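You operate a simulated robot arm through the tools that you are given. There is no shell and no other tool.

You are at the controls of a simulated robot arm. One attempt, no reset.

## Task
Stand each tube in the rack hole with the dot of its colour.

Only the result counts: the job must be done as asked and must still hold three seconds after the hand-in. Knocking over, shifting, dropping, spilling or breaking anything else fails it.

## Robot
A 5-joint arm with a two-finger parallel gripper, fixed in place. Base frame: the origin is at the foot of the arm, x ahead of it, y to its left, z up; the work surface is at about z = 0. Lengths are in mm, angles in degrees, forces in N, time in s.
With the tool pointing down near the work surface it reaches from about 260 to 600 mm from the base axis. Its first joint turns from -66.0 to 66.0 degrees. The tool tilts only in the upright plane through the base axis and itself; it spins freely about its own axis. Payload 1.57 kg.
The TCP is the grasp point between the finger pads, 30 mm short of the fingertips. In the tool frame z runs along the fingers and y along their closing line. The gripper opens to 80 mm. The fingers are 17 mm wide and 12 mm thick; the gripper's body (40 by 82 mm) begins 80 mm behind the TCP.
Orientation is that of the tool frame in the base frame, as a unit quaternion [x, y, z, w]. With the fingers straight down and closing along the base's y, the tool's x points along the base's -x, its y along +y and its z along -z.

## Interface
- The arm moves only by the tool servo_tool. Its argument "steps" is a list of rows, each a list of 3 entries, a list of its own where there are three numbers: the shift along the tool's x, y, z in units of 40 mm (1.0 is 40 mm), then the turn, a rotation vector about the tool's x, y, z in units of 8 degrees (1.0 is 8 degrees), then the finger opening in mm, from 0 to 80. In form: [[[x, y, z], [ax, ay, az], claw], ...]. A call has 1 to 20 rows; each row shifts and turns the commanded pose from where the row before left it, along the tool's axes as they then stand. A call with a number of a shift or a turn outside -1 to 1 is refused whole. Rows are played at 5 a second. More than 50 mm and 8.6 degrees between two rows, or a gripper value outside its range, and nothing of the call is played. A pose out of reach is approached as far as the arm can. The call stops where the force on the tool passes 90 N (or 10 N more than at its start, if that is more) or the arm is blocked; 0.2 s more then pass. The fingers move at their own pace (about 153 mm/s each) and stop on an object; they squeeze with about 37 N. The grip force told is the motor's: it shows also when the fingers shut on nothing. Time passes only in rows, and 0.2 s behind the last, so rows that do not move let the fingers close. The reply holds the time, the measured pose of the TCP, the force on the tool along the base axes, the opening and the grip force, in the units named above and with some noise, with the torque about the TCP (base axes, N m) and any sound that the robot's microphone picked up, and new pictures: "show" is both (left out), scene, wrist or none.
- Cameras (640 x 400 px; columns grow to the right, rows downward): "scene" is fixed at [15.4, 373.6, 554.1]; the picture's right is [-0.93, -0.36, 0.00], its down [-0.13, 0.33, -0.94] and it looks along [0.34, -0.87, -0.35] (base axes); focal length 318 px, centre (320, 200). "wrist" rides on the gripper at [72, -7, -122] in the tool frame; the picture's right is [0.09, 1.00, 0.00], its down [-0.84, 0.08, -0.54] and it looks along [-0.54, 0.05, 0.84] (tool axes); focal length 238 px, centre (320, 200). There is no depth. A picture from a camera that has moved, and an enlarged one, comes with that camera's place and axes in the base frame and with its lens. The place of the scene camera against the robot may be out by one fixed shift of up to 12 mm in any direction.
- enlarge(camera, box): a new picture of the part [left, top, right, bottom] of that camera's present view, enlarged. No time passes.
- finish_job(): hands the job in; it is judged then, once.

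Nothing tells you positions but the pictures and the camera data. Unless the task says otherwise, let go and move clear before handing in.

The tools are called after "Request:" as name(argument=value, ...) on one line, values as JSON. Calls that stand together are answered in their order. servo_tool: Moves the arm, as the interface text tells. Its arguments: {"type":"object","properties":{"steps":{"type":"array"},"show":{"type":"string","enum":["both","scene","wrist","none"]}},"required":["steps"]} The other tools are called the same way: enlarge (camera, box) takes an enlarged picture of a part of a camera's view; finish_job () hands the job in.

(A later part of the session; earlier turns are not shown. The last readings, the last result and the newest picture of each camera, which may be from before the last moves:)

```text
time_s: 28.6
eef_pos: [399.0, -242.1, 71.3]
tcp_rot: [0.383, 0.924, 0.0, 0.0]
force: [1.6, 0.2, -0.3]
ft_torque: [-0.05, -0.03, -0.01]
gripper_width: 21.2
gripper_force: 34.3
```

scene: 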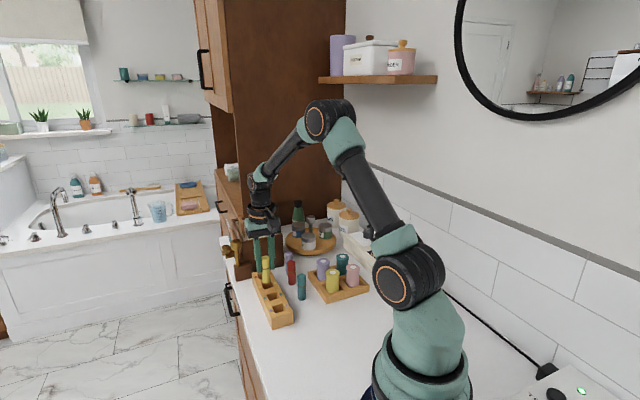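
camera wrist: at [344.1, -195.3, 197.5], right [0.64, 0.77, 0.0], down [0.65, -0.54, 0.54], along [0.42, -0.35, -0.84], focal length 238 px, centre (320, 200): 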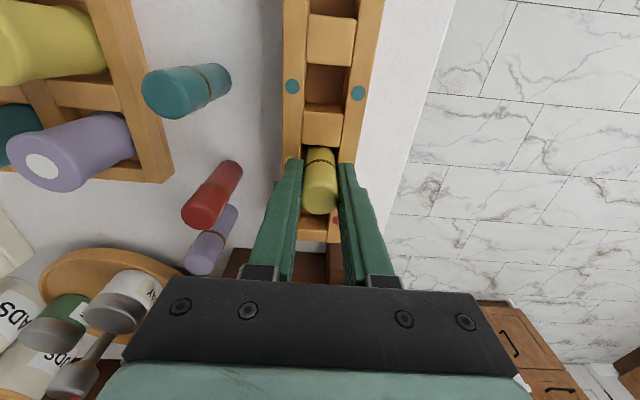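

Almost no contact force, and the bottom is close to the floor. I'll release, rise, and check.

Request:
servo_tool(steps=[[[0, 0, 0], [0, 0, 0], 26], [[0, 0, 0], [0, 0, 0], 40], [[0, 0, 0], [0, 0, 0], 40], [[0, 0, -0.4], [0, 0, 0], 40], [[0, 0, -0.8], [0, 0, 0], 40], [[0, 0, -0.8], [0, 0, 0], 44], [[0, 0, 0], [0, 0, 0], 44]])

Request:
enlarge(camera="wrist", box=[260, 110, 380, 210])

Request:
enlarge(camera="scene", box=[240, 240, 320, 320])

```text
time_s: 30.2
eef_pos: [399.8, -243.2, 151.6]
tcp_rot: [0.382, 0.924, -0.001, 0.0]
force: [0.5, -0.2, -0.1]
ft_torque: [-0.01, -0.01, 0.0]
gripper_width: 44.0
gripper_force: 0.0
camera wrist: at [343.1, -195.7, 274.2], right [0.64, 0.77, 0.0], down [0.65, -0.54, 0.54], along [0.42, -0.35, -0.84], focal length 238 px, centre (320, 200)
```

scene: 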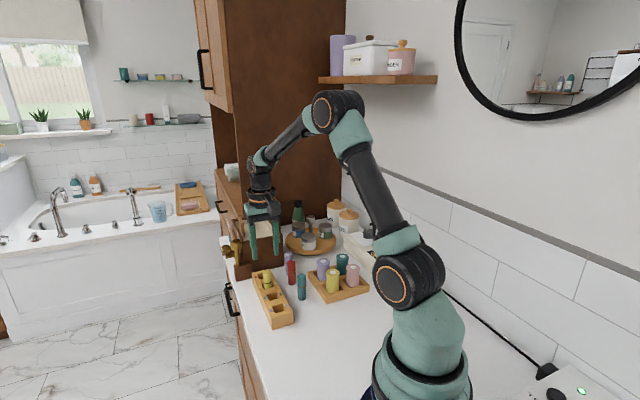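
wrist: 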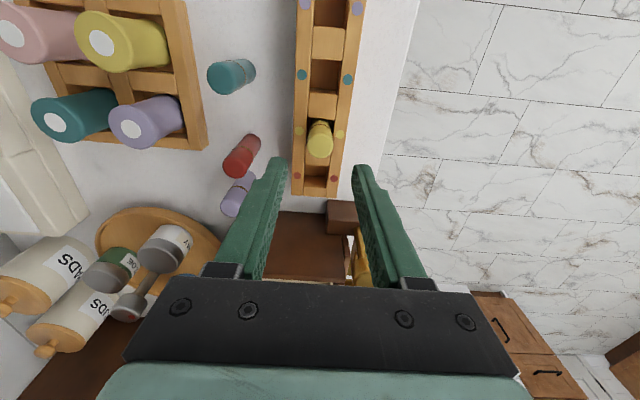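

```text
4.00 times, centred on (320, 160) of wrist
camera zoom: at [343.1, -195.7, 274.2], right [0.64, 0.77, 0.0], down [0.65, -0.54, 0.54], along [0.42, -0.35, -0.84], focal length 953 px, centre (320, 360)
```

zoom: 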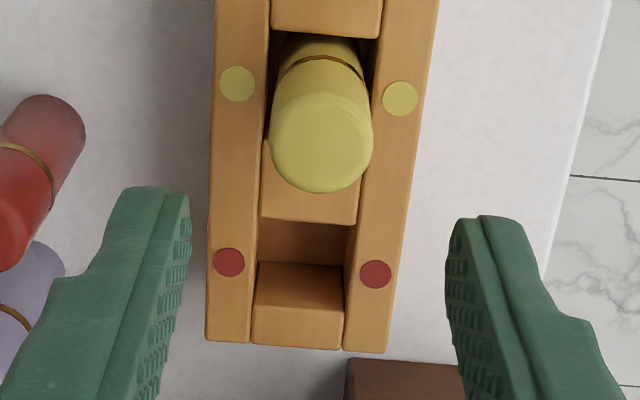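

```text
5.00 times, centred on (280, 280) of scene
camera zoom: at [15.4, 373.6, 554.1], right [-0.93, -0.36, 0.0], down [-0.13, 0.33, -0.94], along [0.34, -0.87, -0.35], focal length 1589 px, centre (520, -200)
```

zoom: 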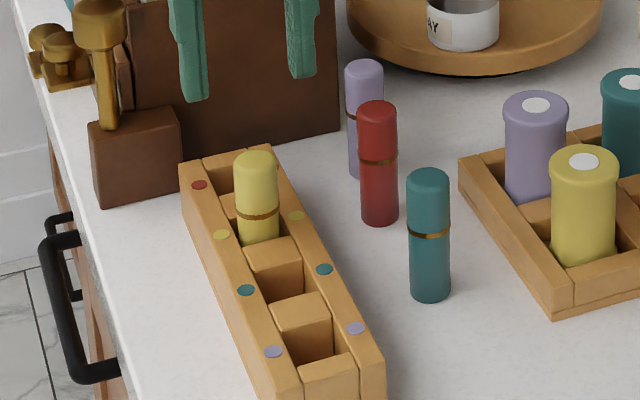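

Yellow stands upright in its hole. Next is red near (366,-319), starting with a hover check.

Request:
servo_tool(steps=[[[-0.248, -0.641, 0.17], [0, 0, 0], 44], [[-0.248, -0.641, 0.17], [0, 0, 0], 44], [[-0.248, -0.641, 0.17], [0, 0, 0], 44], [[0, 0, 0], [0, 0, 0], 44], [[0, 0, 0], [0, 0, 0], 44]], show="wrist")

Request:
enlarge(camera="wrist", box=[240, 90, 400, 220])

```text
time_s: 31.4
eef_pos: [366.2, -319.6, 130.6]
tcp_rot: [0.384, 0.923, -0.001, 0.0]
force: [-0.8, -0.1, -1.2]
ft_torque: [0.0, 0.0, 0.0]
gripper_width: 44.0
gripper_force: 0.1
camera wrist: at [310.9, -271.9, 252.3], right [0.64, 0.77, 0.0], down [0.65, -0.54, 0.54], along [0.42, -0.35, -0.84], focal length 238 px, centre (320, 200)
```

wrist: 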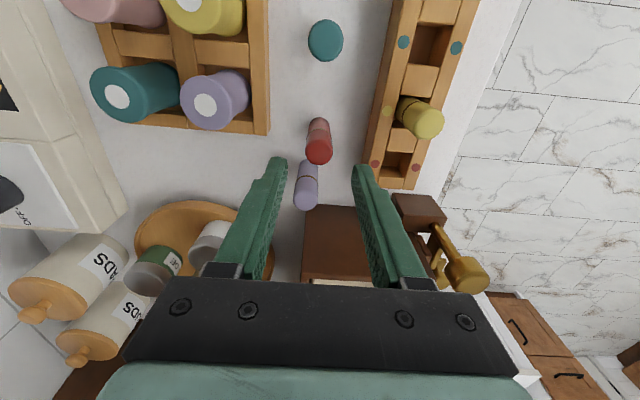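

```text
3.08 times, centred on (320, 155) of wrist
camera zoom: at [310.9, -271.9, 252.3], right [0.64, 0.77, 0.0], down [0.65, -0.54, 0.54], along [0.42, -0.35, -0.84], focal length 733 px, centre (320, 338)
```

zoom: 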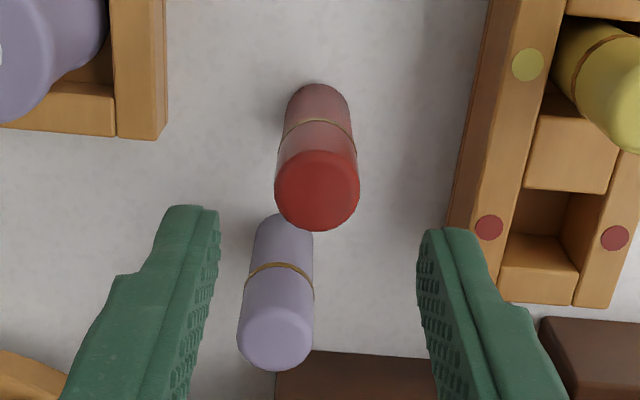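

Request:
servo_tool(steps=[[[0, -0.015, 0.547], [0, 0, 0], 44], [[0, 0, 0.547], [0, 0, 0], 44], [[0, 0, 0.547], [0, 0, 0], 44], [[0, 0, 0], [0, 0, 0], 44], [[0, 0, 0], [0, 0, 0], 15], [[0, 0, 0], [0, 0, 0], 10], [[0, 0, 0], [0, 0, 0], 10]], show="wrist")

```text
time_s: 33.0
eef_pos: [366.2, -318.1, 63.5]
tcp_rot: [0.383, 0.924, 0.001, 0.0]
force: [-0.6, -0.1, -1.1]
ft_torque: [-0.02, 0.0, -0.02]
gripper_width: 21.1
gripper_force: 34.4
camera wrist: at [311.1, -270.8, 186.0], right [0.64, 0.77, 0.0], down [0.65, -0.54, 0.54], along [0.42, -0.35, -0.84], focal length 238 px, centre (320, 200)
```

wrist: 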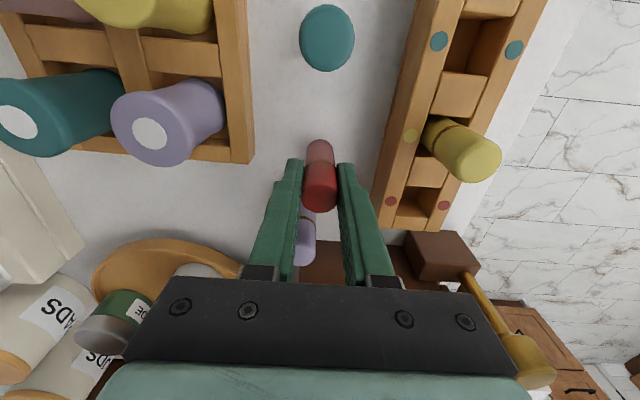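

Request:
servo_tool(steps=[[[0, 0, -0.5], [0, 0, 0], 10], [[0, 0, -1], [0, 0, 0], 10], [[0, 0, -1], [0, 0, 0], 10], [[-0.164, 0.638, 0], [0, 0, 0], 10], [[-0.164, 0.638, 0], [0, 0, 0], 10], [[-0.164, 0.638, 0], [0, 0, 0], 10], [[0, 0, 0.6], [0, 0, 0], 10], [[0, 0, 0.7], [0, 0, 0], 10], [[0, 0, 0], [0, 0, 0], 10], [[0, 0, 0], [0, 0, 0], 10]])

Request:
enlarge(camera="wrist", box=[280, 100, 360, 180])

```text
time_s: 35.2
eef_pos: [434.5, -278.0, 112.8]
tcp_rot: [0.382, 0.924, 0.0, 0.0]
force: [-0.4, 0.2, -0.8]
ft_torque: [-0.04, 0.0, 0.01]
gripper_width: 20.7
gripper_force: 34.7
camera wrist: at [377.8, -230.3, 235.8], right [0.64, 0.77, 0.0], down [0.65, -0.54, 0.54], along [0.42, -0.35, -0.84], focal length 238 px, centre (320, 200)
```

scene: 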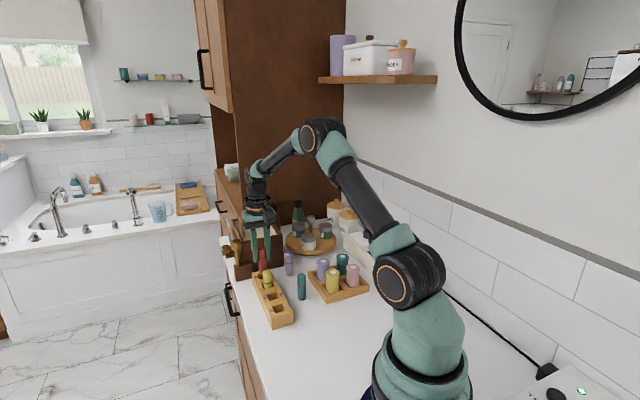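
wrist: 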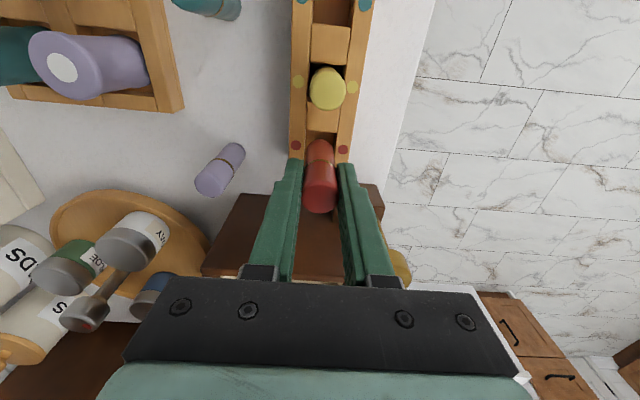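

```text
5.00 times, centred on (320, 140) of wrist
camera zoom: at [377.8, -230.3, 235.8], right [0.64, 0.77, 0.0], down [0.65, -0.54, 0.54], along [0.42, -0.35, -0.84], focal length 1192 px, centre (320, 500)
```

zoom: 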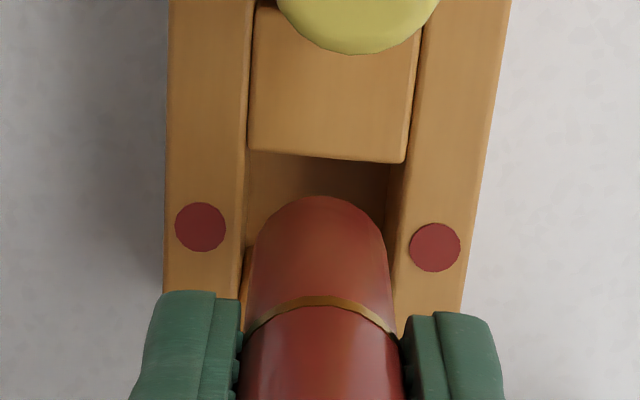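

Aligned to within about 1 mm. I'll lower in stages.

Request:
servo_tool(steps=[[[0, 0, 0.25], [0, 0, 0], 10], [[0, 0, 0.25], [0, 0, 0], 10], [[0, 0, 0], [0, 0, 0], 10]], show="wrist")

Request:
enlarge(camera="wrist", box=[280, 100, 360, 180])

```text
time_s: 36.0
eef_pos: [436.4, -278.6, 93.6]
tcp_rot: [0.384, 0.923, 0.0, 0.001]
force: [0.6, -0.1, -0.3]
ft_torque: [0.01, 0.01, 0.02]
gripper_width: 21.1
gripper_force: 33.9
camera wrist: at [379.1, -231.1, 215.8], right [0.64, 0.77, 0.0], down [0.65, -0.54, 0.54], along [0.42, -0.35, -0.84], focal length 238 px, centre (320, 200)
```

wrist: 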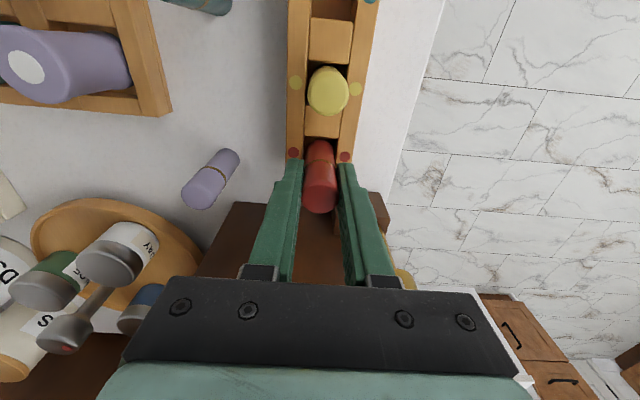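

```text
5.00 times, centred on (320, 140) of wrist
camera zoom: at [379.1, -231.1, 215.8], right [0.64, 0.77, 0.0], down [0.65, -0.54, 0.54], along [0.42, -0.35, -0.84], focal length 1192 px, centre (320, 500)
```

zoom: 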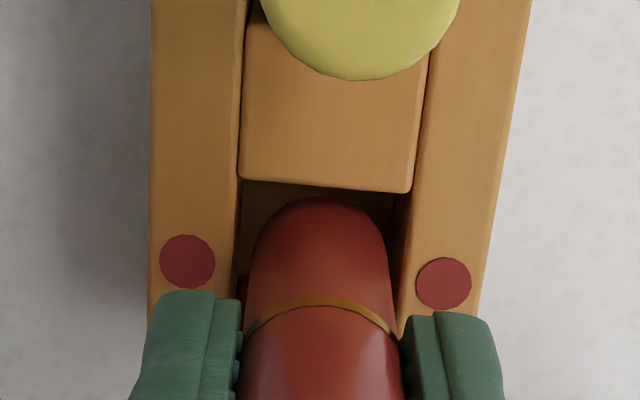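

Request:
servo_tool(steps=[[[0.018, -0.015, 0], [0, 0, 0], 10], [[0, 0, 0.2], [0, 0, 0], 10], [[0, 0, 0], [0, 0, 0], 10]], show="none")

Request:
servo_tool(steps=[[[0, 0, 0.15], [0, 0, 0], 10], [[0, 0, 0], [0, 0, 0], 10]], show="none")

Request:
servo_tool(steps=[[[0, 0, 0.1], [0, 0, 0], 10], [[0, 0, 0], [0, 0, 0], 10]], show="wrist")

```text
time_s: 36.8
eef_pos: [433.5, -279.4, 85.4]
tcp_rot: [0.383, 0.924, 0.001, -0.001]
force: [-0.4, 0.5, 0.5]
ft_torque: [-0.03, 0.01, -0.02]
gripper_width: 21.1
gripper_force: 33.6
```

```text
time_s: 37.4
eef_pos: [434.6, -279.4, 80.0]
tcp_rot: [0.384, 0.924, 0.0, 0.0]
force: [0.1, -0.2, -0.1]
ft_torque: [0.02, 0.02, 0.03]
gripper_width: 20.7
gripper_force: 34.6
```

```text
time_s: 38.0
eef_pos: [433.1, -277.4, 75.1]
tcp_rot: [0.383, 0.924, 0.0, 0.0]
force: [0.7, 0.3, -0.2]
ft_torque: [-0.01, -0.01, -0.02]
gripper_width: 21.2
gripper_force: 34.1
camera wrist: at [377.8, -230.6, 197.9], right [0.64, 0.77, 0.0], down [0.65, -0.54, 0.54], along [0.42, -0.35, -0.84], focal length 238 px, centre (320, 200)
```

wrist: 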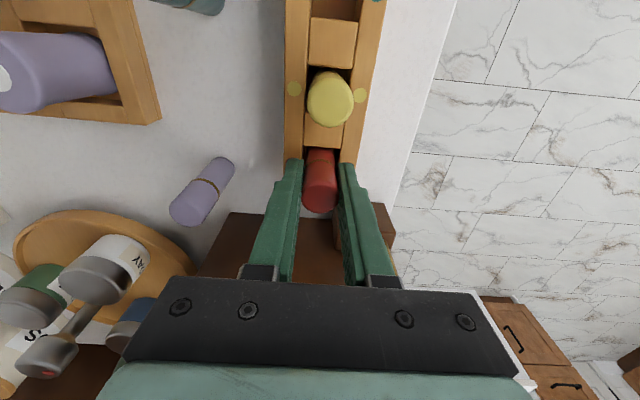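

Request:
servo_tool(steps=[[[0, 0, 0.08], [0, 0, 0], 10], [[0, 0, 0], [0, 0, 0], 10]], show="none")

Request:
servo_tool(steps=[[[0, 0, 0], [0, 0, 0], 26], [[0, 0, 0], [0, 0, 0], 40], [[0, 0, 0], [0, 0, 0], 40], [[0, 0, -0.4], [0, 0, 0], 40], [[0, 0, -0.8], [0, 0, 0], 40], [[0, 0, -0.8], [0, 0, 0], 44], [[0, 0, 0], [0, 0, 0], 44]])

Request:
enlarge(camera="wrist", box=[260, 90, 380, 210])

```text
time_s: 38.6
eef_pos: [433.9, -277.4, 71.3]
tcp_rot: [0.382, 0.924, 0.0, 0.0]
force: [-0.4, -0.1, -0.2]
ft_torque: [0.01, 0.02, -0.02]
gripper_width: 20.8
gripper_force: 33.9
```

```text
time_s: 40.2
eef_pos: [435.7, -277.4, 155.9]
tcp_rot: [0.384, 0.924, 0.0, 0.0]
force: [-0.7, -0.6, 0.2]
ft_torque: [0.03, 0.01, 0.01]
gripper_width: 43.8
gripper_force: 0.1
camera wrist: at [379.5, -229.7, 276.9], right [0.64, 0.77, 0.0], down [0.65, -0.54, 0.54], along [0.42, -0.35, -0.84], focal length 238 px, centre (320, 200)
```

scene: 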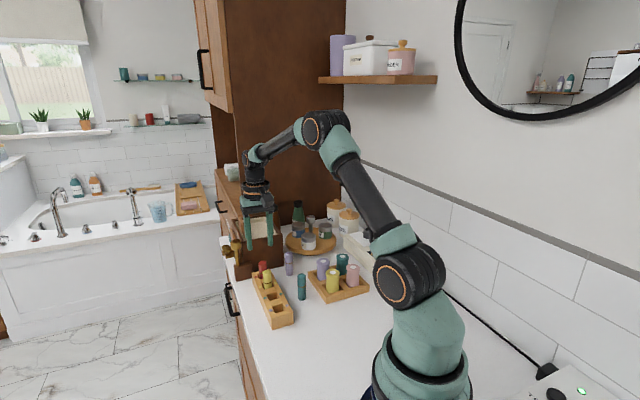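
wrist: 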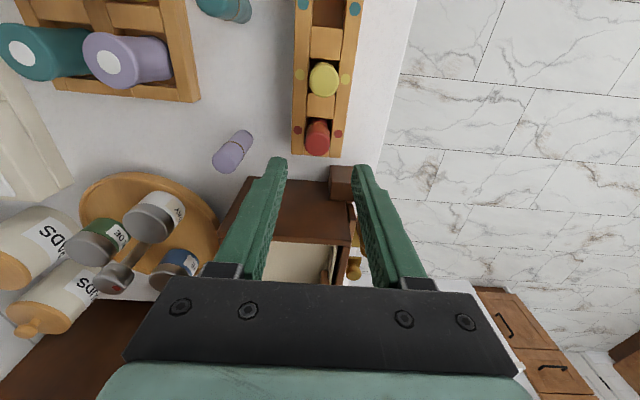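

```text
3.33 times, centred on (320, 150) of wrist
camera zoom: at [379.5, -229.7, 276.9], right [0.64, 0.77, 0.0], down [0.65, -0.54, 0.54], along [0.42, -0.35, -0.84], focal length 794 px, centre (320, 367)
```

zoom: 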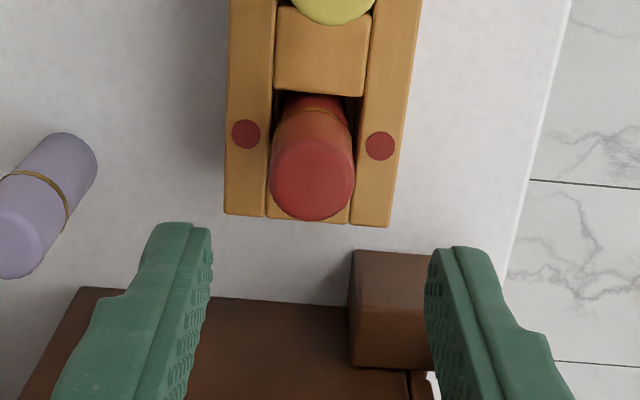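

Red is in. Next is lilac near (394,-358), starting with a hover.

Request:
servo_tool(steps=[[[-0.239, -0.712, 0.17], [0, 0, 0], 44], [[-0.239, -0.712, 0.17], [0, 0, 0], 44], [[-0.239, -0.712, 0.17], [0, 0, 0], 44], [[0, 0, 0], [0, 0, 0], 44], [[0, 0, 0], [0, 0, 0], 44]], show="wrist")

Request:
enlarge(camera="wrist", box=[240, 90, 400, 220])

```text
time_s: 41.4
eef_pos: [393.7, -357.6, 130.2]
tcp_rot: [0.383, 0.924, 0.0, 0.0]
force: [-0.1, -1.1, -0.2]
ft_torque: [-0.05, 0.02, -0.02]
gripper_width: 44.0
gripper_force: 0.0
camera wrist: at [337.3, -310.4, 253.3], right [0.64, 0.77, 0.0], down [0.65, -0.54, 0.54], along [0.42, -0.35, -0.84], focal length 238 px, centre (320, 200)
```

wrist: 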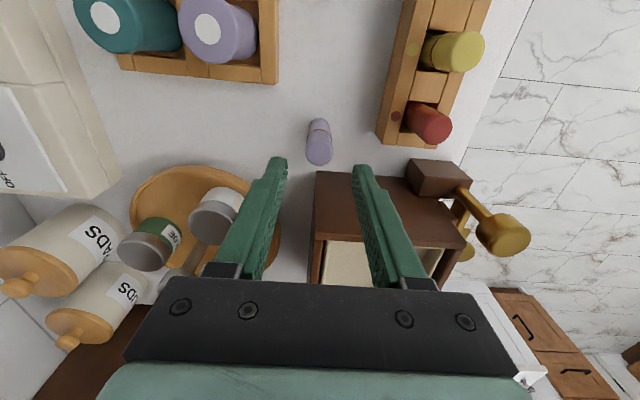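

```text
3.08 times, centred on (320, 155) of wrist
camera zoom: at [337.3, -310.4, 253.3], right [0.64, 0.77, 0.0], down [0.65, -0.54, 0.54], along [0.42, -0.35, -0.84], focal length 733 px, centre (320, 338)
```

zoom: 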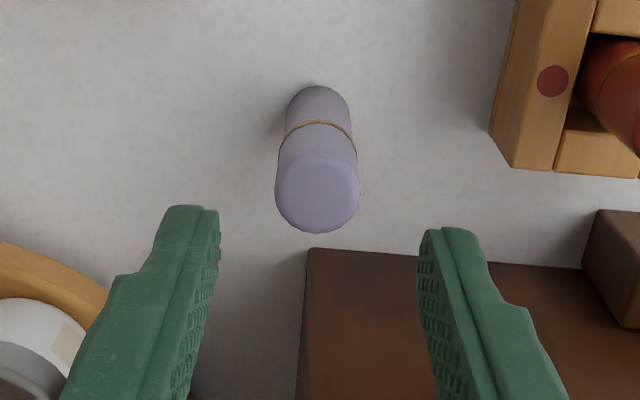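

Request:
servo_tool(steps=[[[-0.01, -0.015, 0.547], [0, 0, 0], 44], [[0, 0, 0.547], [0, 0, 0], 44], [[0, 0, 0.54], [0, 0, 0], 44], [[0, 0, 0], [0, 0, 0], 44], [[0, 0, 0], [0, 0, 0], 15], [[0, 0, 0], [0, 0, 0], 10], [[0, 0, 0], [0, 0, 0], 10]], show="wrist")

```text
time_s: 43.0
eef_pos: [394.6, -360.0, 65.7]
tcp_rot: [0.383, 0.924, 0.0, 0.0]
force: [0.0, 0.6, -0.1]
ft_torque: [0.01, 0.01, 0.03]
gripper_width: 21.2
gripper_force: 34.2
camera wrist: at [337.9, -312.7, 189.0], right [0.64, 0.77, 0.0], down [0.65, -0.54, 0.54], along [0.42, -0.35, -0.84], focal length 238 px, centre (320, 200)
```

wrist: 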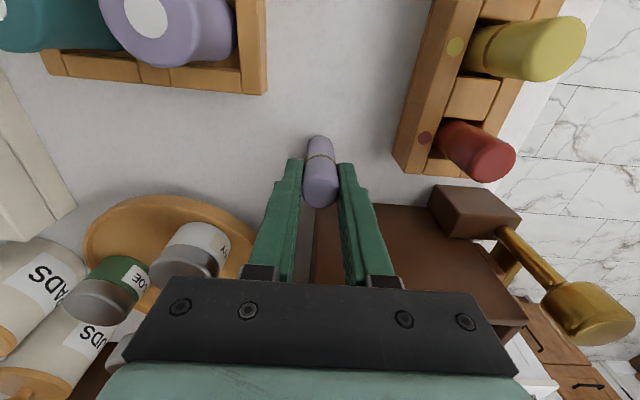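

Request:
servo_tool(steps=[[[0, 0, -0.5], [0, 0, 0], 10], [[0, 0, -1], [0, 0, 0], 10], [[0, 0, -1.0], [0, 0, 0], 10], [[0, 0, -0.25], [0, 0, 0], 10], [[0.891, 0.425, 0], [0, 0, 0], 10], [[0.891, 0.425, 0], [0, 0, 0], 10], [[0.891, 0.425, 0], [0, 0, 0], 10], [[0.891, 0.425, 0], [0, 0, 0], 10], [[0.891, 0.425, 0], [0, 0, 0], 10], [[0, 0, 0.7], [0, 0, 0], 10], [[0, 0, 0.85], [0, 0, 0], 10], [[0, 0, 0], [0, 0, 0], 10], [[0, 0, 0], [0, 0, 0], 10]])

Request:
enlarge(camera="wrist", box=[280, 100, 360, 180])

```text
time_s: 45.8
eef_pos: [328.1, -175.5, 112.0]
tcp_rot: [0.383, 0.924, 0.0, 0.0]
force: [-0.1, 0.2, -0.6]
ft_torque: [-0.03, -0.03, 0.0]
gripper_width: 21.1
gripper_force: 34.2
camera wrist: at [272.3, -128.2, 235.0], right [0.64, 0.77, 0.0], down [0.65, -0.54, 0.54], along [0.42, -0.35, -0.84], focal length 238 px, centre (320, 200)
```

scene: 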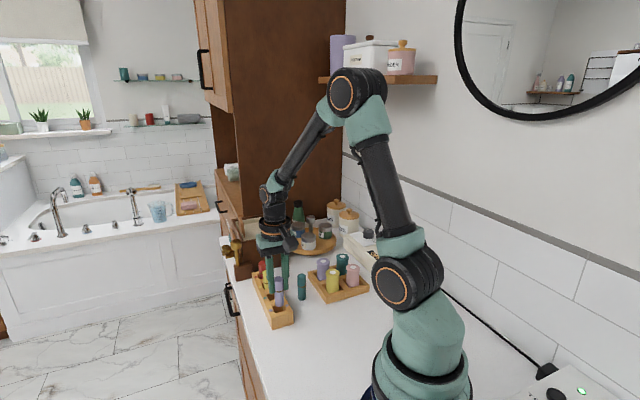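
wrist: 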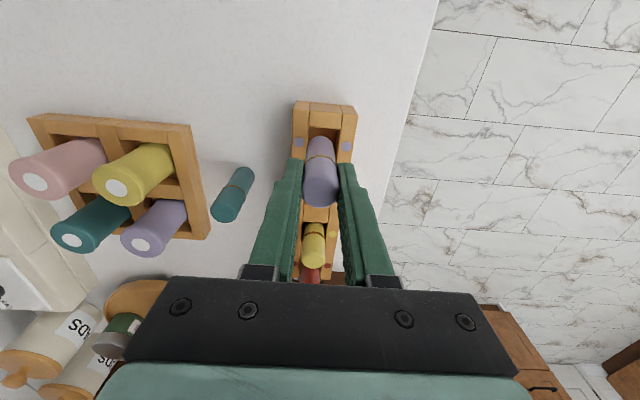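

```text
5.00 times, centred on (320, 140) of wrist
camera zoom: at [272.3, -128.2, 235.0], right [0.64, 0.77, 0.0], down [0.65, -0.54, 0.54], along [0.42, -0.35, -0.84], focal length 1192 px, centre (320, 500)
```

zoom: 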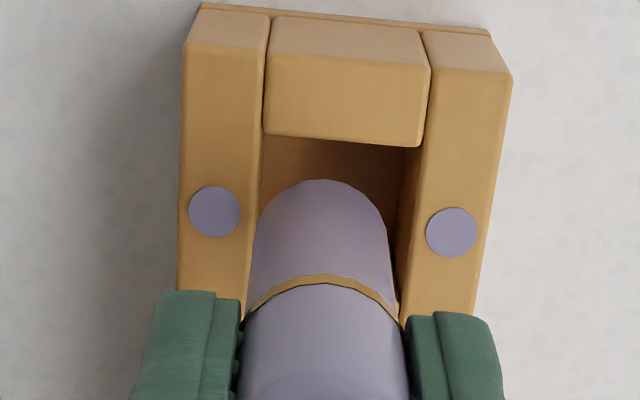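

Request:
servo_tool(steps=[[[0.018, 0.048, 0], [0, 0, 0], 10], [[0, 0, 0.25], [0, 0, 0], 10], [[0, 0, 0.2], [0, 0, 0], 10], [[0, 0, 0], [0, 0, 0], 10]], show="wrist")

Request:
enlarge(camera="wrist", box=[280, 100, 360, 180])

```text
time_s: 46.8
eef_pos: [328.5, -173.1, 96.5]
tcp_rot: [0.383, 0.924, 0.0, 0.0]
force: [-0.5, 0.7, -0.8]
ft_torque: [0.04, 0.0, 0.03]
gripper_width: 21.3
gripper_force: 34.5
camera wrist: at [273.4, -125.4, 218.3], right [0.64, 0.77, 0.0], down [0.65, -0.54, 0.54], along [0.42, -0.35, -0.84], focal length 238 px, centre (320, 200)
```

wrist: 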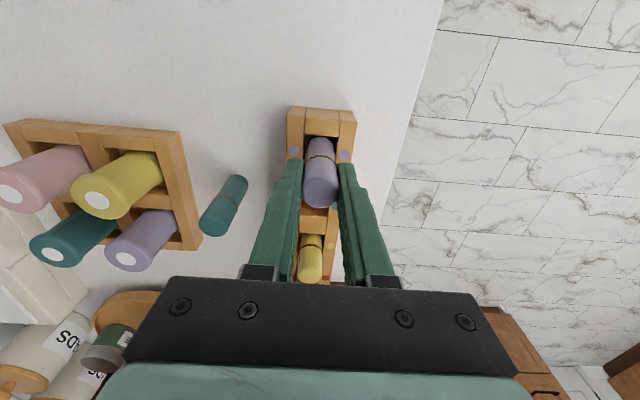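

```text
5.00 times, centred on (320, 140) of wrist
camera zoom: at [273.4, -125.4, 218.3], right [0.64, 0.77, 0.0], down [0.65, -0.54, 0.54], along [0.42, -0.35, -0.84], focal length 1192 px, centre (320, 500)
```

zoom: 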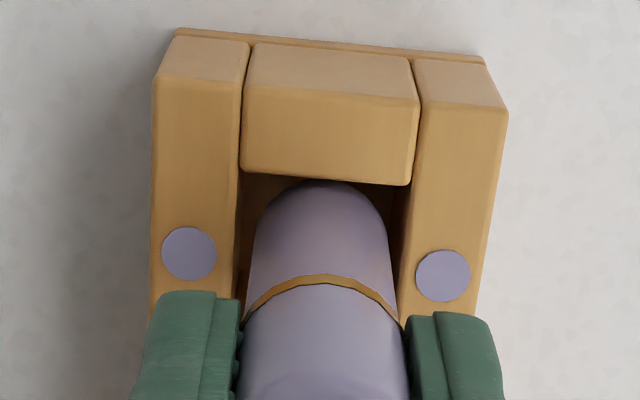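

Request:
servo_tool(steps=[[[-0.01, -0.012, 0], [0, 0, 0], 10], [[0, 0, 0.2], [0, 0, 0], 10], [[0, 0, 0], [0, 0, 0], 10]], show="none")

Request:
servo_tool(steps=[[[0, 0, 0.15], [0, 0, 0], 10], [[0, 0, 0], [0, 0, 0], 10]], show="none")

Request:
servo_tool(steps=[[[0, 0, 0.1], [0, 0, 0], 10], [[0, 0, 0], [0, 0, 0], 10]], show="wrist")

```text
time_s: 47.6
eef_pos: [328.4, -173.6, 87.7]
tcp_rot: [0.383, 0.924, 0.0, 0.0]
force: [0.0, -0.1, -0.6]
ft_torque: [0.01, 0.01, -0.02]
gripper_width: 21.3
gripper_force: 34.8
```

```text
time_s: 48.2
eef_pos: [327.7, -173.1, 80.5]
tcp_rot: [0.384, 0.923, -0.001, 0.001]
force: [-0.1, 0.4, -0.7]
ft_torque: [-0.04, -0.02, 0.01]
gripper_width: 20.9
gripper_force: 34.7
```

```text
time_s: 48.8
eef_pos: [328.4, -172.7, 77.4]
tcp_rot: [0.382, 0.924, 0.001, 0.0]
force: [0.1, -0.3, -1.1]
ft_torque: [-0.02, -0.05, 0.01]
gripper_width: 21.2
gripper_force: 34.8
camera wrist: at [272.4, -125.3, 200.0], right [0.64, 0.77, 0.0], down [0.65, -0.54, 0.54], along [0.42, -0.35, -0.84], focal length 238 px, centre (320, 200)
```

wrist: 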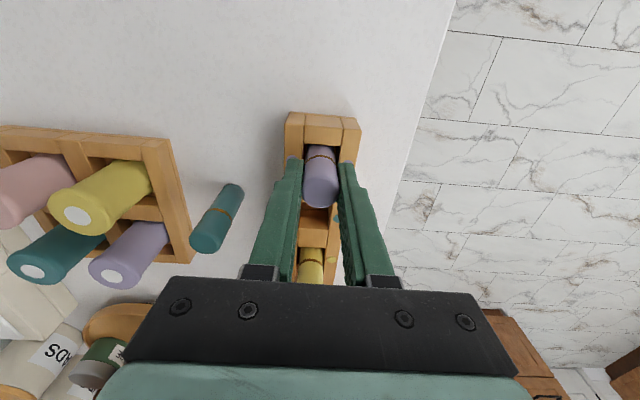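

Request:
servo_tool(steps=[[[0, 0, 0.06], [0, 0, 0], 10], [[0, 0, 0.04], [0, 0, 0], 10], [[0, 0, 0], [0, 0, 0], 10]], show="none")

Request:
servo_tool(steps=[[[0, 0, 0], [0, 0, 0], 26], [[0, 0, 0], [0, 0, 0], 40], [[0, 0, 0], [0, 0, 0], 40], [[0, 0, -0.4], [0, 0, 0], 40], [[0, 0, -0.8], [0, 0, 0], 40], [[0, 0, -0.8], [0, 0, 0], 44], [[0, 0, 0], [0, 0, 0], 44]])

Request:
enlarge(camera="wrist", box=[200, 90, 400, 210])

```text
time_s: 49.6
eef_pos: [328.7, -172.8, 73.2]
tcp_rot: [0.383, 0.924, 0.001, 0.0]
force: [-0.7, 0.2, 0.1]
ft_torque: [0.01, 0.01, 0.02]
gripper_width: 21.1
gripper_force: 34.5
```

```text
time_s: 51.2
eef_pos: [327.5, -174.3, 153.2]
tcp_rot: [0.382, 0.924, 0.0, 0.0]
force: [1.1, 0.2, 1.2]
ft_torque: [-0.01, -0.01, -0.03]
gripper_width: 44.2
gripper_force: 0.1
camera wrist: at [271.6, -126.2, 275.9], right [0.64, 0.77, 0.0], down [0.65, -0.54, 0.54], along [0.42, -0.35, -0.84], focal length 238 px, centre (320, 200)
```

scene: 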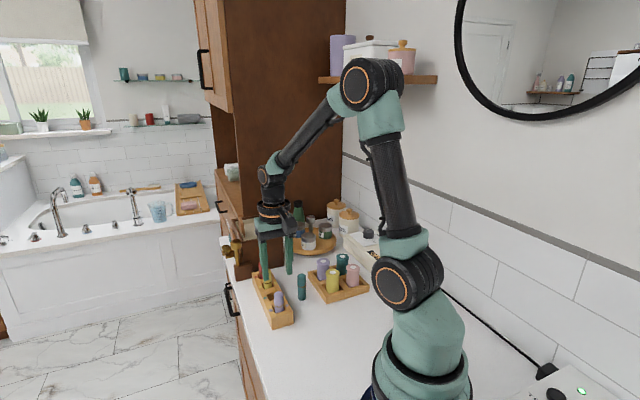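
wrist: 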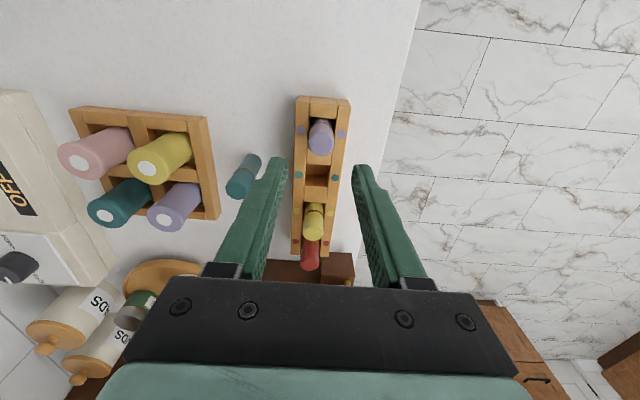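

```text
3.20 times, centred on (300, 150) of wrist
camera zoom: at [271.6, -126.2, 275.9], right [0.64, 0.77, 0.0], down [0.65, -0.54, 0.54], along [0.42, -0.35, -0.84], focal length 763 px, centre (384, 360)
```

zoom: 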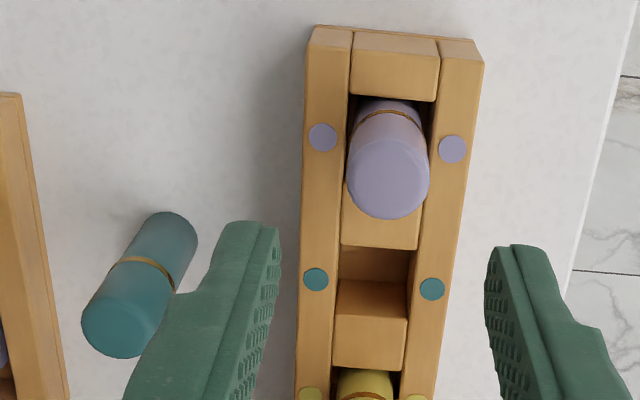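

Lilac is in. Last is teal near (312,-268).

Request:
servo_tool(steps=[[[-0.466, -0.652, 0.187], [0, 0, 0], 44], [[-0.466, -0.652, 0.187], [0, 0, 0], 44], [[-0.466, -0.652, 0.187], [0, 0, 0], 44], [[0, 0, 0], [0, 0, 0], 44], [[0, 0, 0], [0, 0, 0], 44]], show="wrist")

Request:
enlarge(camera="wrist", box=[240, 90, 400, 220])

```text
time_s: 52.4
eef_pos: [312.9, -268.6, 131.7]
tcp_rot: [0.382, 0.924, 0.0, 0.0]
force: [-0.1, -0.2, -0.4]
ft_torque: [0.04, 0.0, 0.0]
gripper_width: 44.0
gripper_force: 0.0
camera wrist: at [257.2, -220.7, 253.7], right [0.64, 0.77, 0.0], down [0.65, -0.54, 0.54], along [0.42, -0.35, -0.84], focal length 238 px, centre (320, 200)
```

wrist: 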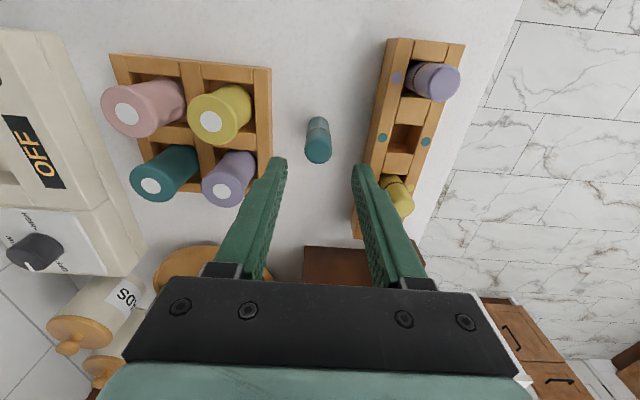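

```text
3.08 times, centred on (320, 155) of wrist
camera zoom: at [257.2, -220.7, 253.7], right [0.64, 0.77, 0.0], down [0.65, -0.54, 0.54], along [0.42, -0.35, -0.84], focal length 733 px, centre (320, 338)
```

zoom: 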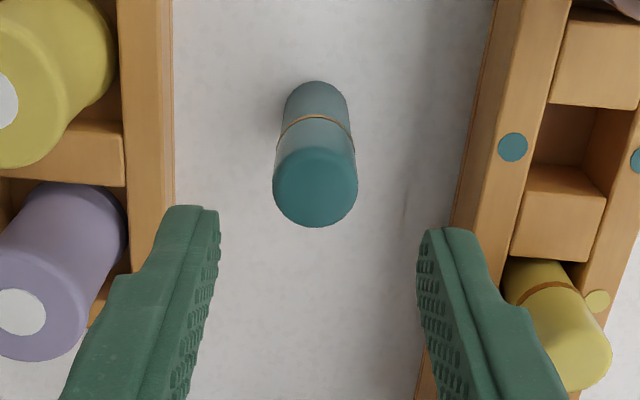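

Request:
servo_tool(steps=[[[0.018, -0.04, 0.547], [0, 0, 0], 40], [[0, 0, 0.547], [0, 0, 0], 40], [[0, 0, 0.56], [0, 0, 0], 40], [[0, 0, 0], [0, 0, 0], 40], [[0, 0, 0], [0, 0, 0], 15], [[0, 0, 0], [0, 0, 0], 10], [[0, 0, 0], [0, 0, 0], 10]], show="wrist")

```text
time_s: 54.0
eef_pos: [309.0, -268.0, 64.4]
tcp_rot: [0.382, 0.924, 0.001, 0.0]
force: [0.2, -0.3, -0.5]
ft_torque: [0.02, -0.01, 0.04]
gripper_width: 21.0
gripper_force: 34.2
camera wrist: at [254.2, -220.2, 187.4], right [0.64, 0.77, 0.0], down [0.65, -0.54, 0.54], along [0.42, -0.35, -0.84], focal length 238 px, centre (320, 200)
```

wrist: 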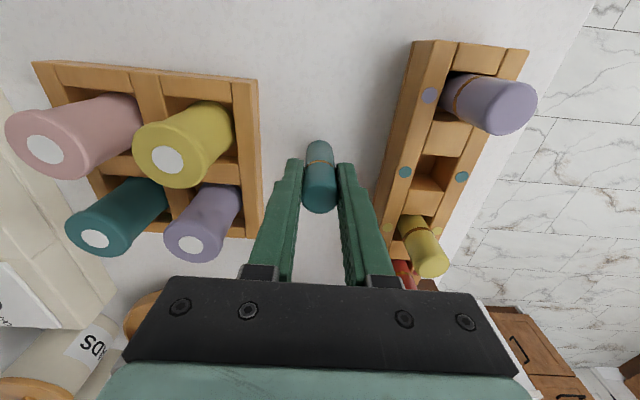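

Request:
servo_tool(steps=[[[0, 0, -0.5], [0, 0, 0], 10], [[0, 0, -1], [0, 0, 0], 10], [[0, 0, -1.0], [0, 0, 0], 10], [[0, 0, -0.3], [0, 0, 0], 10], [[0.043, 0.672, 0], [0, 0, 0], 10], [[0.043, 0.672, 0], [0, 0, 0], 10], [[0.043, 0.672, 0], [0, 0, 0], 10], [[0, 0, 0.75], [0, 0, 0], 10], [[0, 0, 0], [0, 0, 0], 10], [[0, 0, 0], [0, 0, 0], 10]])

Request:
enlarge(camera="wrist", box=[280, 100, 360, 180])

```text
time_s: 56.2
eef_pos: [363.7, -208.1, 149.7]
tcp_rot: [0.383, 0.924, 0.0, 0.0]
force: [-0.2, 0.1, -0.2]
ft_torque: [0.01, -0.03, -0.04]
gripper_width: 21.1
gripper_force: 35.0
camera wrist: at [309.1, -160.4, 271.9], right [0.64, 0.77, 0.0], down [0.65, -0.54, 0.54], along [0.42, -0.35, -0.84], focal length 238 px, centre (320, 200)
```

scene: 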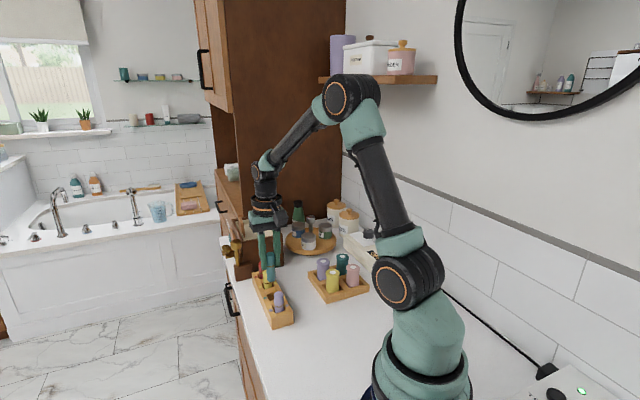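
wrist: 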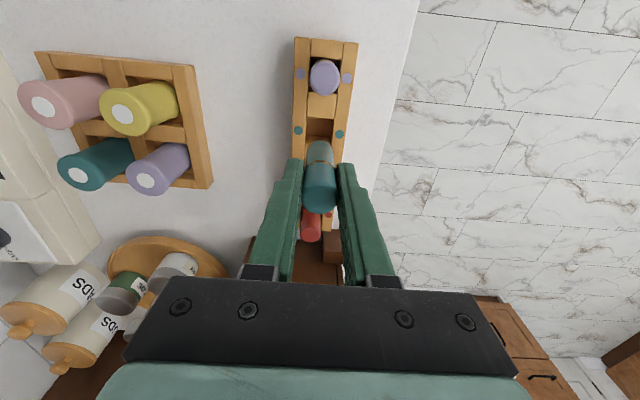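

```text
5.00 times, centred on (320, 140) of wrist
camera zoom: at [309.1, -160.4, 271.9], right [0.64, 0.77, 0.0], down [0.65, -0.54, 0.54], along [0.42, -0.35, -0.84], focal length 1192 px, centre (320, 500)
```

zoom: 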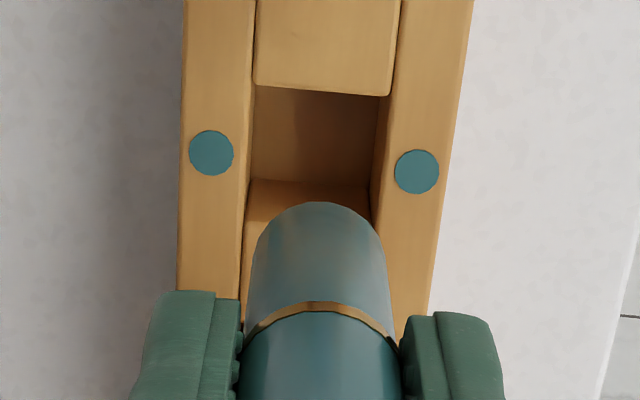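

Request:
servo_tool(steps=[[[0.055, -0.02, 0], [0, 0, 0], 10], [[0, 0, 0.5], [0, 0, 0], 10], [[0, 0, 0.45], [0, 0, 0], 10], [[0, 0, 0], [0, 0, 0], 10], [[0, 0, 0], [0, 0, 0], 10]], show="wrist")

Request:
enlarge(camera="wrist", box=[280, 100, 360, 180])

```text
time_s: 57.4
eef_pos: [363.8, -207.1, 110.8]
tcp_rot: [0.383, 0.924, 0.001, 0.0]
force: [0.1, -0.3, 0.5]
ft_torque: [0.02, 0.04, 0.0]
gripper_width: 21.1
gripper_force: 33.8
camera wrist: at [308.3, -159.3, 232.1], right [0.64, 0.77, 0.0], down [0.65, -0.54, 0.54], along [0.42, -0.35, -0.84], focal length 238 px, centre (320, 200)
```

wrist: 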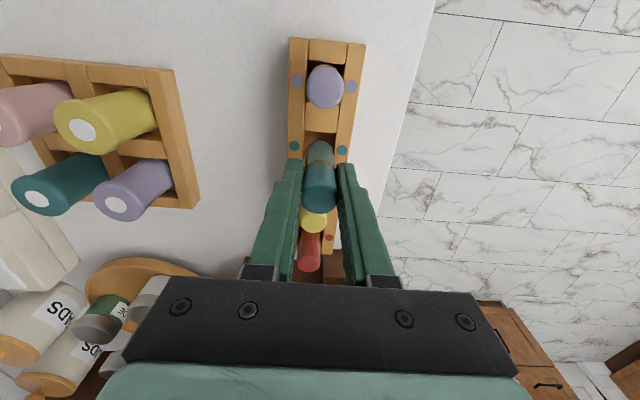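

```text
5.00 times, centred on (320, 140) of wrist
camera zoom: at [308.3, -159.3, 232.1], right [0.64, 0.77, 0.0], down [0.65, -0.54, 0.54], along [0.42, -0.35, -0.84], focal length 1192 px, centre (320, 500)
```

zoom: 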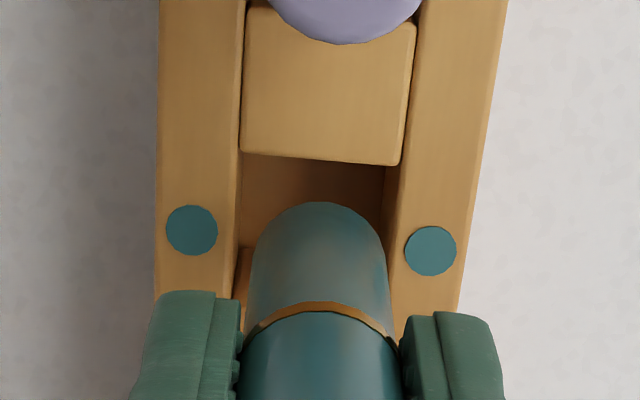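

Request:
servo_tool(steps=[[[0.042, -0.025, 0], [0, 0, 0], 10], [[0, 0, 0.25], [0, 0, 0], 10], [[0, 0, 0.15], [0, 0, 0], 10], [[0, 0, 0], [0, 0, 0], 10]], show="wrist")

Request:
enlarge(camera="wrist", box=[280, 100, 360, 180])

```text
time_s: 58.4
eef_pos: [362.3, -205.6, 92.7]
tcp_rot: [0.383, 0.924, 0.0, 0.001]
force: [2.5, -2.3, 0.0]
ft_torque: [-0.1, -0.07, 0.02]
gripper_width: 20.8
gripper_force: 34.0
camera wrist: at [305.3, -157.9, 215.8], right [0.64, 0.77, 0.0], down [0.65, -0.54, 0.54], along [0.42, -0.35, -0.84], focal length 238 px, centre (320, 200)
```

wrist: 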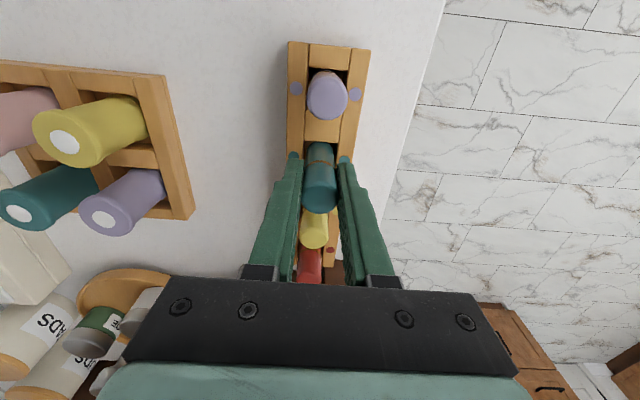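

```text
5.00 times, centred on (320, 140) of wrist
camera zoom: at [305.3, -157.9, 215.8], right [0.64, 0.77, 0.0], down [0.65, -0.54, 0.54], along [0.42, -0.35, -0.84], focal length 1192 px, centre (320, 500)
```

zoom: 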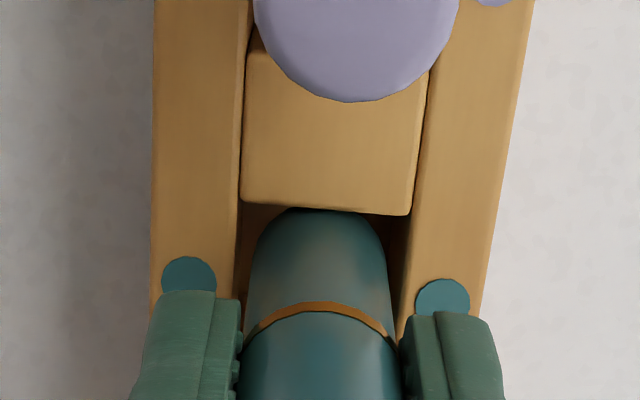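

There's light contact with the near wall, about 3 N, so I overshot. I'll back off 1.5 mm and check the force.

Request:
servo_tool(steps=[[[-0.038, 0, 0], [0, 0, 0], 10], [[0, 0, 0], [0, 0, 0], 10]], show="wrist")

Request:
enlarge(camera="wrist", box=[280, 100, 360, 180])

```text
time_s: 59.0
eef_pos: [361.5, -206.9, 93.0]
tcp_rot: [0.383, 0.924, 0.0, -0.002]
force: [0.1, 0.0, -0.3]
ft_torque: [-0.02, -0.01, -0.01]
gripper_width: 21.1
gripper_force: 34.4
camera wrist: at [305.6, -159.2, 215.7], right [0.64, 0.77, 0.0], down [0.65, -0.54, 0.54], along [0.42, -0.35, -0.84], focal length 238 px, centre (320, 200)
```

wrist: 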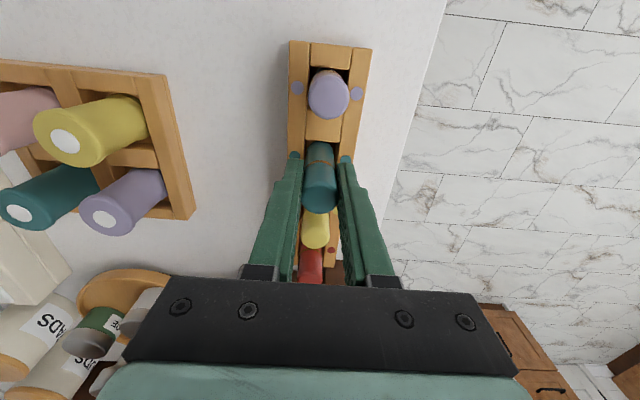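

```text
5.00 times, centred on (320, 140) of wrist
camera zoom: at [305.6, -159.2, 215.7], right [0.64, 0.77, 0.0], down [0.65, -0.54, 0.54], along [0.42, -0.35, -0.84], focal length 1192 px, centre (320, 500)
```

zoom: 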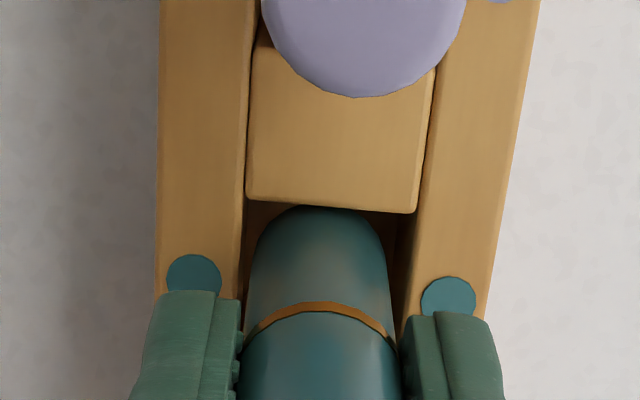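

Request:
servo_tool(steps=[[[-0.03, 0.018, 0], [0, 0, 0], 10], [[0, 0, 0.15], [0, 0, 0], 10], [[0, 0, 0], [0, 0, 0], 10]], show="wrist")

Request:
enlarge(camera="wrist", box=[280, 100, 360, 180])

```text
time_s: 59.8
eef_pos: [361.5, -206.2, 88.1]
tcp_rot: [0.382, 0.924, 0.0, 0.0]
force: [0.3, -0.4, -1.2]
ft_torque: [0.0, 0.0, 0.02]
gripper_width: 20.9
gripper_force: 34.5
camera wrist: at [306.5, -159.4, 210.6], right [0.64, 0.77, 0.0], down [0.65, -0.54, 0.54], along [0.42, -0.35, -0.84], focal length 238 px, centre (320, 200)
```

wrist: 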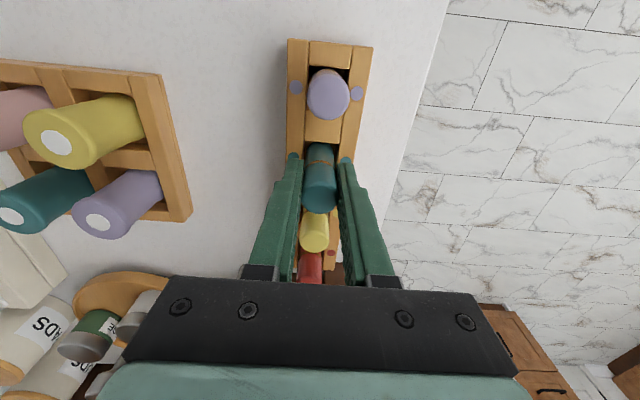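

```text
5.00 times, centred on (320, 140) of wrist
camera zoom: at [306.5, -159.4, 210.6], right [0.64, 0.77, 0.0], down [0.65, -0.54, 0.54], along [0.42, -0.35, -0.84], focal length 1192 px, centre (320, 500)
```

zoom: 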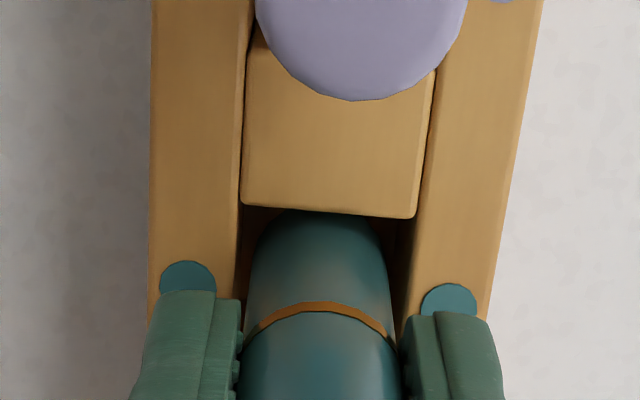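

No contact now. I'll continue down in stages.

Request:
servo_tool(steps=[[[0, 0, 0.15], [0, 0, 0], 10], [[0, 0, 0], [0, 0, 0], 10]], show="none")

Request:
servo_tool(steps=[[[0, 0, 0.15], [0, 0, 0], 10], [[0, 0, 0], [0, 0, 0], 10]], show="none")

Request:
servo_tool(steps=[[[0, 0, 0.06], [0, 0, 0], 10], [[0, 0, 0], [0, 0, 0], 10]], show="wrist")

```text
time_s: 60.4
eef_pos: [362.0, -206.8, 84.5]
tcp_rot: [0.383, 0.924, 0.0, 0.0]
force: [0.8, 0.5, -0.7]
ft_torque: [-0.01, 0.04, 0.02]
gripper_width: 21.2
gripper_force: 34.7
```

```text
time_s: 61.0
eef_pos: [362.6, -205.7, 74.8]
tcp_rot: [0.382, 0.924, 0.0, 0.0]
force: [-0.5, -0.7, -1.1]
ft_torque: [-0.01, -0.02, 0.0]
gripper_width: 20.9
gripper_force: 34.4
```

```text
time_s: 61.6
eef_pos: [361.4, -206.4, 74.1]
tcp_rot: [0.383, 0.924, 0.001, 0.0]
force: [-0.7, 0.7, -0.2]
ft_torque: [-0.01, 0.02, 0.0]
gripper_width: 21.0
gripper_force: 34.4
camera wrist: at [305.6, -158.9, 196.1], right [0.64, 0.77, 0.0], down [0.65, -0.54, 0.54], along [0.42, -0.35, -0.84], focal length 238 px, centre (320, 200)
```

wrist: 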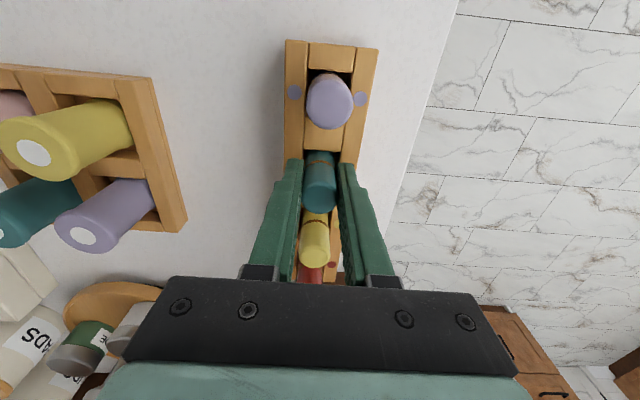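

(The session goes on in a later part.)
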